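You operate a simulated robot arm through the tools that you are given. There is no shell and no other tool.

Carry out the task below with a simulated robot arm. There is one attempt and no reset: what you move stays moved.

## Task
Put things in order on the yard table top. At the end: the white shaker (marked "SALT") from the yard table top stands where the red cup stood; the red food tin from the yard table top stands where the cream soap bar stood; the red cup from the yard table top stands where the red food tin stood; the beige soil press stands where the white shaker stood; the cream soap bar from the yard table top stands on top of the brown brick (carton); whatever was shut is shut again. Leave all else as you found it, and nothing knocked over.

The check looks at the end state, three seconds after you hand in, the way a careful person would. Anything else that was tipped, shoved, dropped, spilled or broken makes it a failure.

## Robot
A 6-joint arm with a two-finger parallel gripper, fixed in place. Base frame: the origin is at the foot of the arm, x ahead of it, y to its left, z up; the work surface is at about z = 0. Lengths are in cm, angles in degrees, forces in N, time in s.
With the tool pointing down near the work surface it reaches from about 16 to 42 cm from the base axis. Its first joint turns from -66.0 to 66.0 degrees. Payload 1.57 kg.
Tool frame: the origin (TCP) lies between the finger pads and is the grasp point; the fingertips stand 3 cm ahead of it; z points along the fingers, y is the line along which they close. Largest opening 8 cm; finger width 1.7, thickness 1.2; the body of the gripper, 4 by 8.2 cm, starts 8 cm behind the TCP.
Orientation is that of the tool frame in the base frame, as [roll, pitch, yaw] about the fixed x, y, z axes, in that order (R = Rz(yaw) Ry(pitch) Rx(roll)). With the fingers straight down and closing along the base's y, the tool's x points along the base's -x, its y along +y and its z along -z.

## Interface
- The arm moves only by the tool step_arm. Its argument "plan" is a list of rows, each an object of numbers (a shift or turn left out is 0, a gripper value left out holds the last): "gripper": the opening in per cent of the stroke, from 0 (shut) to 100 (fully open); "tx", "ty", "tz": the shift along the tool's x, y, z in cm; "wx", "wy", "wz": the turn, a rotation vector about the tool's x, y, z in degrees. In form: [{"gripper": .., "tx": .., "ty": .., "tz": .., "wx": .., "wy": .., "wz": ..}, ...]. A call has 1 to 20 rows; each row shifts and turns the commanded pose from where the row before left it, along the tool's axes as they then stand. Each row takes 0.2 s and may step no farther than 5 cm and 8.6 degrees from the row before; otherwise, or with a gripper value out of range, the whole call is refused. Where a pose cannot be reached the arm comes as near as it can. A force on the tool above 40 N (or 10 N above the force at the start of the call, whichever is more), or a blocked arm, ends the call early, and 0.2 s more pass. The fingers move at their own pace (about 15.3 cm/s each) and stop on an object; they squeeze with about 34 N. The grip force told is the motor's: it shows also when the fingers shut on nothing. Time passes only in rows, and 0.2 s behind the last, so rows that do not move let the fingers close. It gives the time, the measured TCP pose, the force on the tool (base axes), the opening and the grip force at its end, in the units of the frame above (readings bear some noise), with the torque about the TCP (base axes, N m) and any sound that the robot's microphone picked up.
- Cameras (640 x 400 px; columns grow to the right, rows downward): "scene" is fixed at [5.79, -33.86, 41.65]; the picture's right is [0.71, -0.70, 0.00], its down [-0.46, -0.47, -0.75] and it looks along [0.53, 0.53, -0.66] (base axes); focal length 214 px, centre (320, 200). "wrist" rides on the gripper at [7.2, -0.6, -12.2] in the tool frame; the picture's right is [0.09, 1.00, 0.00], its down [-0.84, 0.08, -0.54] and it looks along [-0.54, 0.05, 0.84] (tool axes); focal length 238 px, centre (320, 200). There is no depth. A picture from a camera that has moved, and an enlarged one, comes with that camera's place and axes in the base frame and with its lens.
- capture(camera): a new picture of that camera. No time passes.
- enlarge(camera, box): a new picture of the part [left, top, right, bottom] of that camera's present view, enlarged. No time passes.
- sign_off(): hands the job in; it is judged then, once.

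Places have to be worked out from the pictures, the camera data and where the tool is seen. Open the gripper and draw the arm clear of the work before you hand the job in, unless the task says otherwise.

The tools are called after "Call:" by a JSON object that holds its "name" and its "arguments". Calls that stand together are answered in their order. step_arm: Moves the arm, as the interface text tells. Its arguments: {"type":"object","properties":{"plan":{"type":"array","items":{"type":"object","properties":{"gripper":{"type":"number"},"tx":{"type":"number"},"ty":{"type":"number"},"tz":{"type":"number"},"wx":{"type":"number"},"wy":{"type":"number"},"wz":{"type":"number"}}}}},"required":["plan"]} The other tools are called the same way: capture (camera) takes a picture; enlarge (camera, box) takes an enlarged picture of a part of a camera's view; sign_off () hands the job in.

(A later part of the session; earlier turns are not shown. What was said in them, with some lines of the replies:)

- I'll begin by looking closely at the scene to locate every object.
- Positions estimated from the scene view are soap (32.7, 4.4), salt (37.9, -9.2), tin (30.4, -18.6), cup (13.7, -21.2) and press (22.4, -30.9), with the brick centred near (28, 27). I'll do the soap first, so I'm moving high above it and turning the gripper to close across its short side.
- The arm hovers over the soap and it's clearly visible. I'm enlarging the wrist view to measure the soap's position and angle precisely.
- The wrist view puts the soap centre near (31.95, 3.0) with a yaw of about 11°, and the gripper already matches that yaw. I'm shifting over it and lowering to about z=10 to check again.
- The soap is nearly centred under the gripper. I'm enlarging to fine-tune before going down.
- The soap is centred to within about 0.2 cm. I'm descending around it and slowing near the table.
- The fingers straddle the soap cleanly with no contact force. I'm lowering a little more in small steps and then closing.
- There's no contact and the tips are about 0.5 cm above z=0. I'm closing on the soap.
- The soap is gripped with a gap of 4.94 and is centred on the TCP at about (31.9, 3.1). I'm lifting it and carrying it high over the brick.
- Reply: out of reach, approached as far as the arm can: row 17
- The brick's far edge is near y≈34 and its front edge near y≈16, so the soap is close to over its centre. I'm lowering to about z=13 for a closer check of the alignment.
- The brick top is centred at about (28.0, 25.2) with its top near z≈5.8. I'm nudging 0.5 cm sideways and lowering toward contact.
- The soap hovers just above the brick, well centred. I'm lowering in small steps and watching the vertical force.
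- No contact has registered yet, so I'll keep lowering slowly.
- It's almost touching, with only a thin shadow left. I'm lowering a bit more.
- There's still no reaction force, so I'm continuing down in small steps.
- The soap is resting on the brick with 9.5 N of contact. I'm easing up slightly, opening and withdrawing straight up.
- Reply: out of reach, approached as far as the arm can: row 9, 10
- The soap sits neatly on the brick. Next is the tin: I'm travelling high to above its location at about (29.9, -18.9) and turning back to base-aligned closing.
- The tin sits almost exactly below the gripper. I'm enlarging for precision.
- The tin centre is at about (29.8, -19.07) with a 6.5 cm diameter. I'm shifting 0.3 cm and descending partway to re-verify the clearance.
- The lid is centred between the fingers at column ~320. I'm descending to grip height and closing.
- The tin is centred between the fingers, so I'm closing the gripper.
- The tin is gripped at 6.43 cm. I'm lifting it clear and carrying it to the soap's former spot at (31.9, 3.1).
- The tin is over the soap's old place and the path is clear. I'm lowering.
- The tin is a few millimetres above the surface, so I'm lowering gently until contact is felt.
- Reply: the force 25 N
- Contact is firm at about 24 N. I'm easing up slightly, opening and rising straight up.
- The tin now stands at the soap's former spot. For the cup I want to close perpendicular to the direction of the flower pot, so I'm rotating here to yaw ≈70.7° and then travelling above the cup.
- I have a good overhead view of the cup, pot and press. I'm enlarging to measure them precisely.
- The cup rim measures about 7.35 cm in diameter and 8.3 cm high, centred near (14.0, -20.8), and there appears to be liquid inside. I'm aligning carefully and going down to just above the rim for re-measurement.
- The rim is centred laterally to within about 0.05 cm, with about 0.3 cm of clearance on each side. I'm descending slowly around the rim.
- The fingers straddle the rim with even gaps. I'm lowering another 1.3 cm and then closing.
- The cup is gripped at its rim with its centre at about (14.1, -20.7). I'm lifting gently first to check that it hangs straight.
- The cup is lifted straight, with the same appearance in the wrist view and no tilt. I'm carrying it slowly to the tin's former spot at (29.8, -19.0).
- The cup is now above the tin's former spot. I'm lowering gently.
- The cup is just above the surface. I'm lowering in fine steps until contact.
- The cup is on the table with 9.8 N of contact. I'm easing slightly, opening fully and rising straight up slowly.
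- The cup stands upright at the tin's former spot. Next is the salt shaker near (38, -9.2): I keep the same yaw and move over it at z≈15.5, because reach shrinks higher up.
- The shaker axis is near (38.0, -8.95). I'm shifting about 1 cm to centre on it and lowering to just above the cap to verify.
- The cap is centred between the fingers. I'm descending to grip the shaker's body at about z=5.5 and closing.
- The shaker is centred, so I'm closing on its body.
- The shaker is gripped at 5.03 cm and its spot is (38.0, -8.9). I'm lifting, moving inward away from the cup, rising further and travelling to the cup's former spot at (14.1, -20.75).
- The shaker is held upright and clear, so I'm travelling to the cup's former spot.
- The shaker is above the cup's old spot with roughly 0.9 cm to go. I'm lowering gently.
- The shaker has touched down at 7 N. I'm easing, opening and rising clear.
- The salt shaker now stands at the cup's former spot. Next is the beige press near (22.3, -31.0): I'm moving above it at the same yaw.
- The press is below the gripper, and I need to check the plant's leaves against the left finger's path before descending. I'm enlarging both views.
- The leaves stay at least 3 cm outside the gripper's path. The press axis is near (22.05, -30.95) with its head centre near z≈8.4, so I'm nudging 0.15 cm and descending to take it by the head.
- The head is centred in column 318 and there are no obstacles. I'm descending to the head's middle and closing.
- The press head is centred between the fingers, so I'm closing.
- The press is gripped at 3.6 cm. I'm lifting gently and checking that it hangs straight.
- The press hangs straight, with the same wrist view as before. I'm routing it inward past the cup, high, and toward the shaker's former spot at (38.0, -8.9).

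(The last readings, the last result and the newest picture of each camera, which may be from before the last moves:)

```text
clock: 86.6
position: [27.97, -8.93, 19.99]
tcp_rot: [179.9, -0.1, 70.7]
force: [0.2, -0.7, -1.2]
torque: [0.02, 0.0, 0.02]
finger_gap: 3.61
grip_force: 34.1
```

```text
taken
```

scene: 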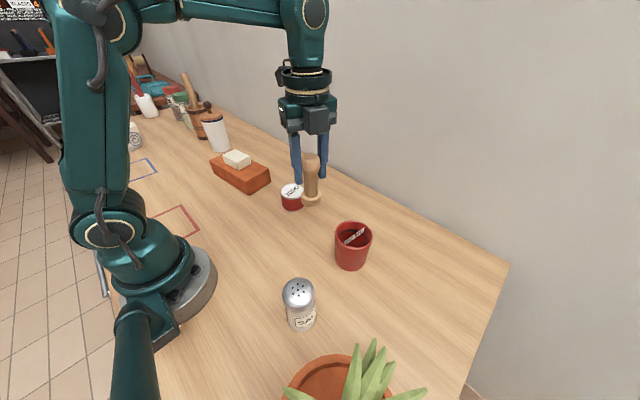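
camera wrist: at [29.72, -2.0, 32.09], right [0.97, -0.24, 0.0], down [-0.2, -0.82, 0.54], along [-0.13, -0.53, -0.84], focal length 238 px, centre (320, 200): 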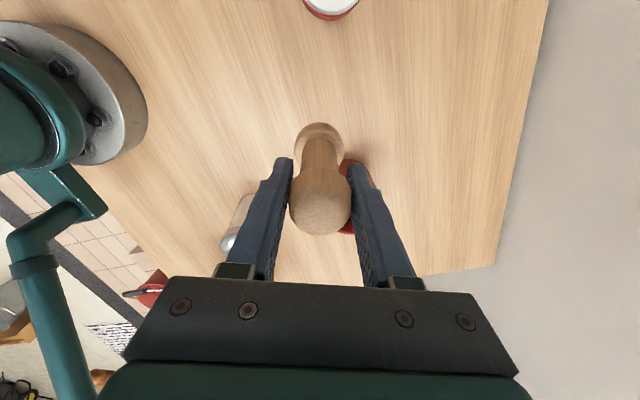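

I'm lowering to z≈14 and extending outward to the shaker's former spot.

Call:
{"name": "step_arm", "arguments": {"plan": [{"tz": 2}, {"tz": 2}, {"tz": 2}, {"tx": 0.69, "ty": 1.896}, {"tx": 0.69, "ty": 1.896}, {"tx": 0.69, "ty": 1.896}, {"tx": 0.69, "ty": 1.896}, {"tx": 0.69, "ty": 1.896}, {}, {"tz": 1.5}, {"tz": 1.5}, {"tz": 1.2}, {"tz": 0.8}, {}]}}

Call:
{"name": "capture", "arguments": {"camera": "wrist"}}

Call:
{"name": "enlarge", "arguments": {"camera": "scene", "box": [280, 130, 440, 230]}}

```text
clock: 89.6
position: [37.96, -8.93, 8.85]
tcp_rot: [180.0, 0.0, 70.7]
force: [-0.1, -0.5, -1.0]
torque: [0.01, -0.01, 0.02]
finger_gap: 3.59
grip_force: 33.8
```

```text
taken
camera wrist: at [39.77, -1.96, 21.06], right [0.97, -0.24, 0.0], down [-0.2, -0.82, 0.54], along [-0.13, -0.53, -0.84], focal length 238 px, centre (320, 200)
```

wrist: 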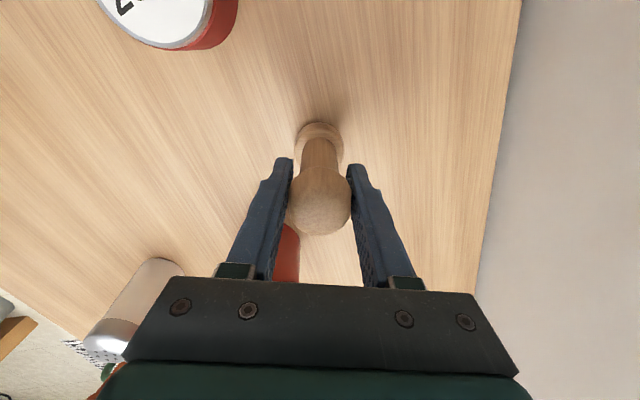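

```text
4.00 times, centred on (360, 180) of scene
camera zoom: at [5.79, -33.86, 41.65], right [0.71, -0.7, 0.0], down [-0.46, -0.47, -0.75], along [0.53, 0.53, -0.66], focal length 858 px, centre (160, 280)
```

zoom: 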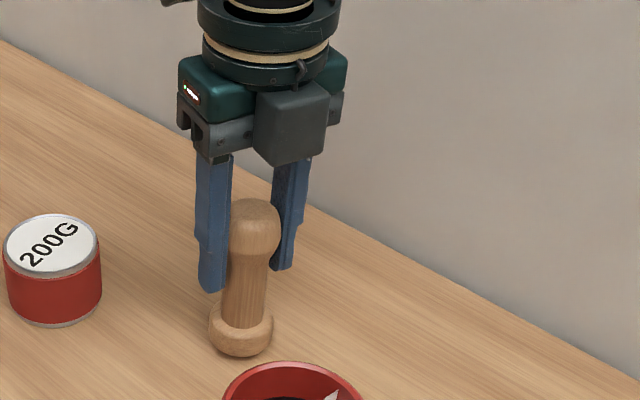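

The press is upright above the spot with about 0.8 cm to go. I'm lowering gently.

Call:
{"name": "step_arm", "arguments": {"plan": [{"tz": 0.3}, {"tz": 0.2}, {"tz": 0.1}, {}]}}

```text
clock: 90.6
position: [38.21, -8.87, 8.21]
tcp_rot: [180.0, 0.0, 70.6]
force: [-0.5, 0.2, -0.7]
torque: [0.02, 0.01, -0.04]
finger_gap: 3.62
grip_force: 34.3
```

Call:
{"name": "step_arm", "arguments": {"plan": [{"tz": 0.08}, {"tz": 0.08}, {}]}}

```text
clock: 91.4
position: [38.05, -8.93, 8.13]
tcp_rot: [180.0, 0.0, 70.6]
force: [0.0, -0.5, -0.9]
torque: [0.0, 0.01, -0.02]
finger_gap: 3.61
grip_force: 33.9
```

Call:
{"name": "step_arm", "arguments": {"plan": [{"tz": 0.07}, {"tz": 0.05}, {}]}}

```text
clock: 92.2
position: [38.09, -8.9, 8.08]
tcp_rot: [179.8, 0.0, 70.6]
force: [-5.2, 2.9, 22.7]
torque: [0.13, 0.09, 0.01]
finger_gap: 3.6
grip_force: 33.8
```

Contact is made at 22.7 N. I'm easing off, opening and rising.

Call:
{"name": "step_arm", "arguments": {"plan": [{"tz": -0.08}, {"gripper": 60}, {"gripper": 80}, {}, {"tz": -0.5}, {"tz": -1.5}, {"tz": -2}, {"tz": -2}, {}]}}

Call:
{"name": "capture", "arguments": {"camera": "wrist"}}

Call:
{"name": "capture", "arguments": {"camera": "scene"}}

```text
clock: 94.2
position: [38.05, -8.71, 14.23]
tcp_rot: [179.9, 0.0, 70.7]
force: [0.2, 1.6, 0.2]
torque: [0.0, 0.02, 0.0]
finger_gap: 6.39
grip_force: 0.0
```

```text
taken
camera wrist: at [39.84, -1.89, 26.39], right [0.97, -0.24, 0.0], down [-0.2, -0.82, 0.54], along [-0.13, -0.53, -0.84], focal length 238 px, centre (320, 200)
```

wrist: 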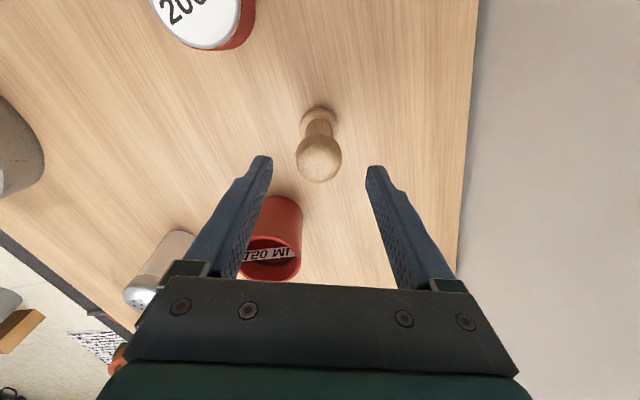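

```text
taken
```

scene: 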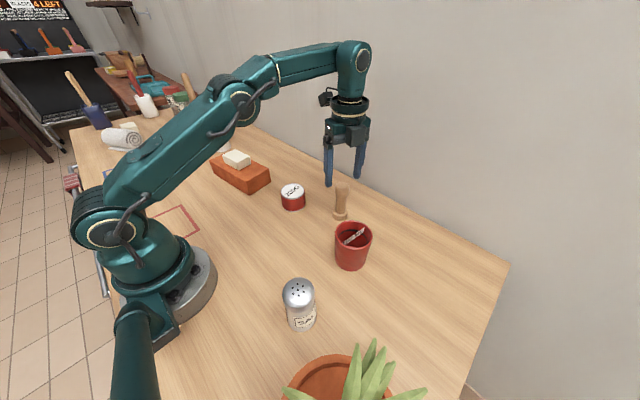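

All five items are placed. I'm withdrawing up and inward, clear of the press, to a parked pose.

Call:
{"name": "step_arm", "arguments": {"plan": [{"tz": -0.5}, {"tx": -0.35, "ty": -1.0, "tz": -1.0}, {"tx": -0.5, "ty": -1.42, "tz": -1.2}, {"tx": -0.5, "ty": -1.42, "tz": -1.2}, {"tx": -0.5, "ty": -1.42, "tz": -1.2}, {"tx": -0.5, "ty": -1.42, "tz": -1}, {"tx": -0.5, "ty": -1.42, "tz": -1}, {"tx": -1.49, "ty": -1.64, "tz": -1.4}, {"tx": -1.49, "ty": -1.64, "tz": -1.4}, {"tx": -1.49, "ty": -1.64, "tz": -1.4}, {"tx": -1.49, "ty": -1.64, "tz": -1.4}, {"tx": -1.49, "ty": -1.64, "tz": -1.4}, {"gripper": 100}, {}]}}

Call:
{"name": "capture", "arguments": {"camera": "scene"}}

Call:
{"name": "capture", "arguments": {"camera": "wrist"}}

```text
clock: 97.2
position: [19.32, -13.25, 28.33]
tcp_rot: [-180.0, 0.0, 70.6]
force: [-0.3, -0.1, 0.4]
torque: [0.01, -0.01, -0.01]
finger_gap: 8.01
grip_force: 0.0
```

```text
taken
```

scene: 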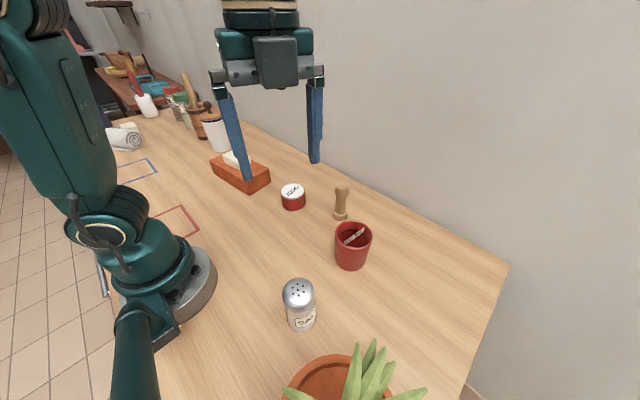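

```text
taken
camera wrist: at [21.03, -6.31, 40.48], right [0.97, -0.24, 0.0], down [-0.2, -0.82, 0.54], along [-0.13, -0.53, -0.84], focal length 238 px, centre (320, 200)
```

wrist: 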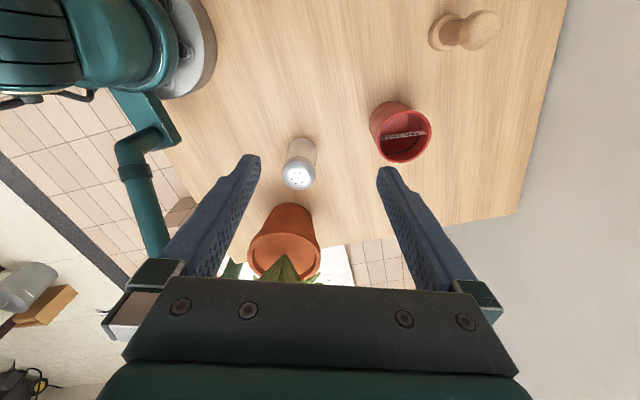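

Everything looks in order. I'll do one last close check that all items stand upright before handing in.

Call:
{"name": "enlarge", "arguments": {"camera": "scene", "box": [200, 130, 440, 280]}}

Call:
{"name": "enlarge", "arguments": {"camera": "scene", "box": [240, 250, 480, 400]}}

```text
2.67 times, centred on (320, 205) of scene
camera zoom: at [5.79, -33.86, 41.65], right [0.71, -0.7, 0.0], down [-0.46, -0.47, -0.75], along [0.53, 0.53, -0.66], focal length 572 px, centre (320, 187)
```

zoom: 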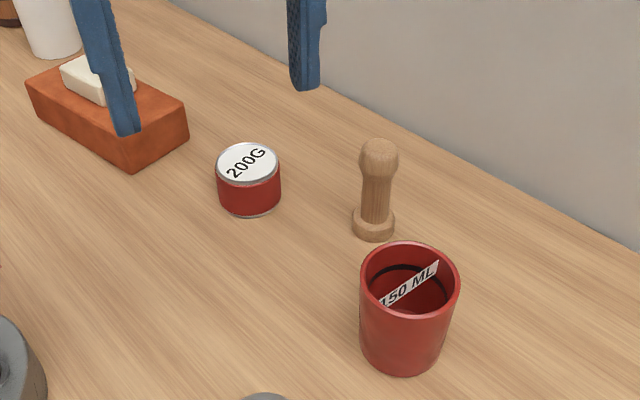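

```text
2.67 times, centred on (360, 325) of scene
camera zoom: at [5.79, -33.86, 41.65], right [0.71, -0.7, 0.0], down [-0.46, -0.47, -0.75], along [0.53, 0.53, -0.66], focal length 572 px, centre (213, -133)
```

zoom: 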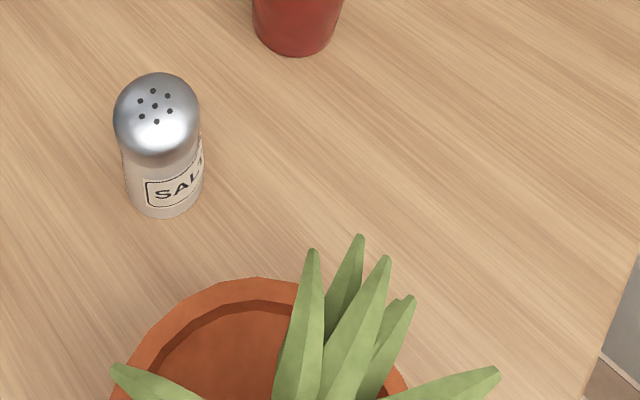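

All items stand upright in their required places, the plant and other objects look unchanged, and the gripper is open and clear of the work. I'm handing in.

Call:
{"name": "sign_off", "arguments": {}}

```text
The job is handed in.
```

The yard table top is in the order you asked for, and I've handed the job in. The final pictures show all five items upright in their new places:

| Item | Where it stands now | Approx. position (x, y, cm) |
|---|---|---|
| Cream soap bar | On top of the brown brick, near its centre | (28, 25) |
| Red food tin | Where the soap bar stood | (31.9, 3.1) |
| Red cup | Where the tin stood | (29.8, -19.0) |
| White SALT shaker | Where the cup stood | (14.1, -20.8) |
| Beige soil press | Where the shaker stood | (38.0, -8.9) |

- **Cup:** it seemed to hold some liquid, so I carried it level and slowly. I saw no tilt or spill.
- **Everything else:** nothing was opened, so nothing needed shutting again. The plant pot and the other objects I could see look as they did at the start.
- **Arm:** it is parked high and clear of the table with the gripper open.
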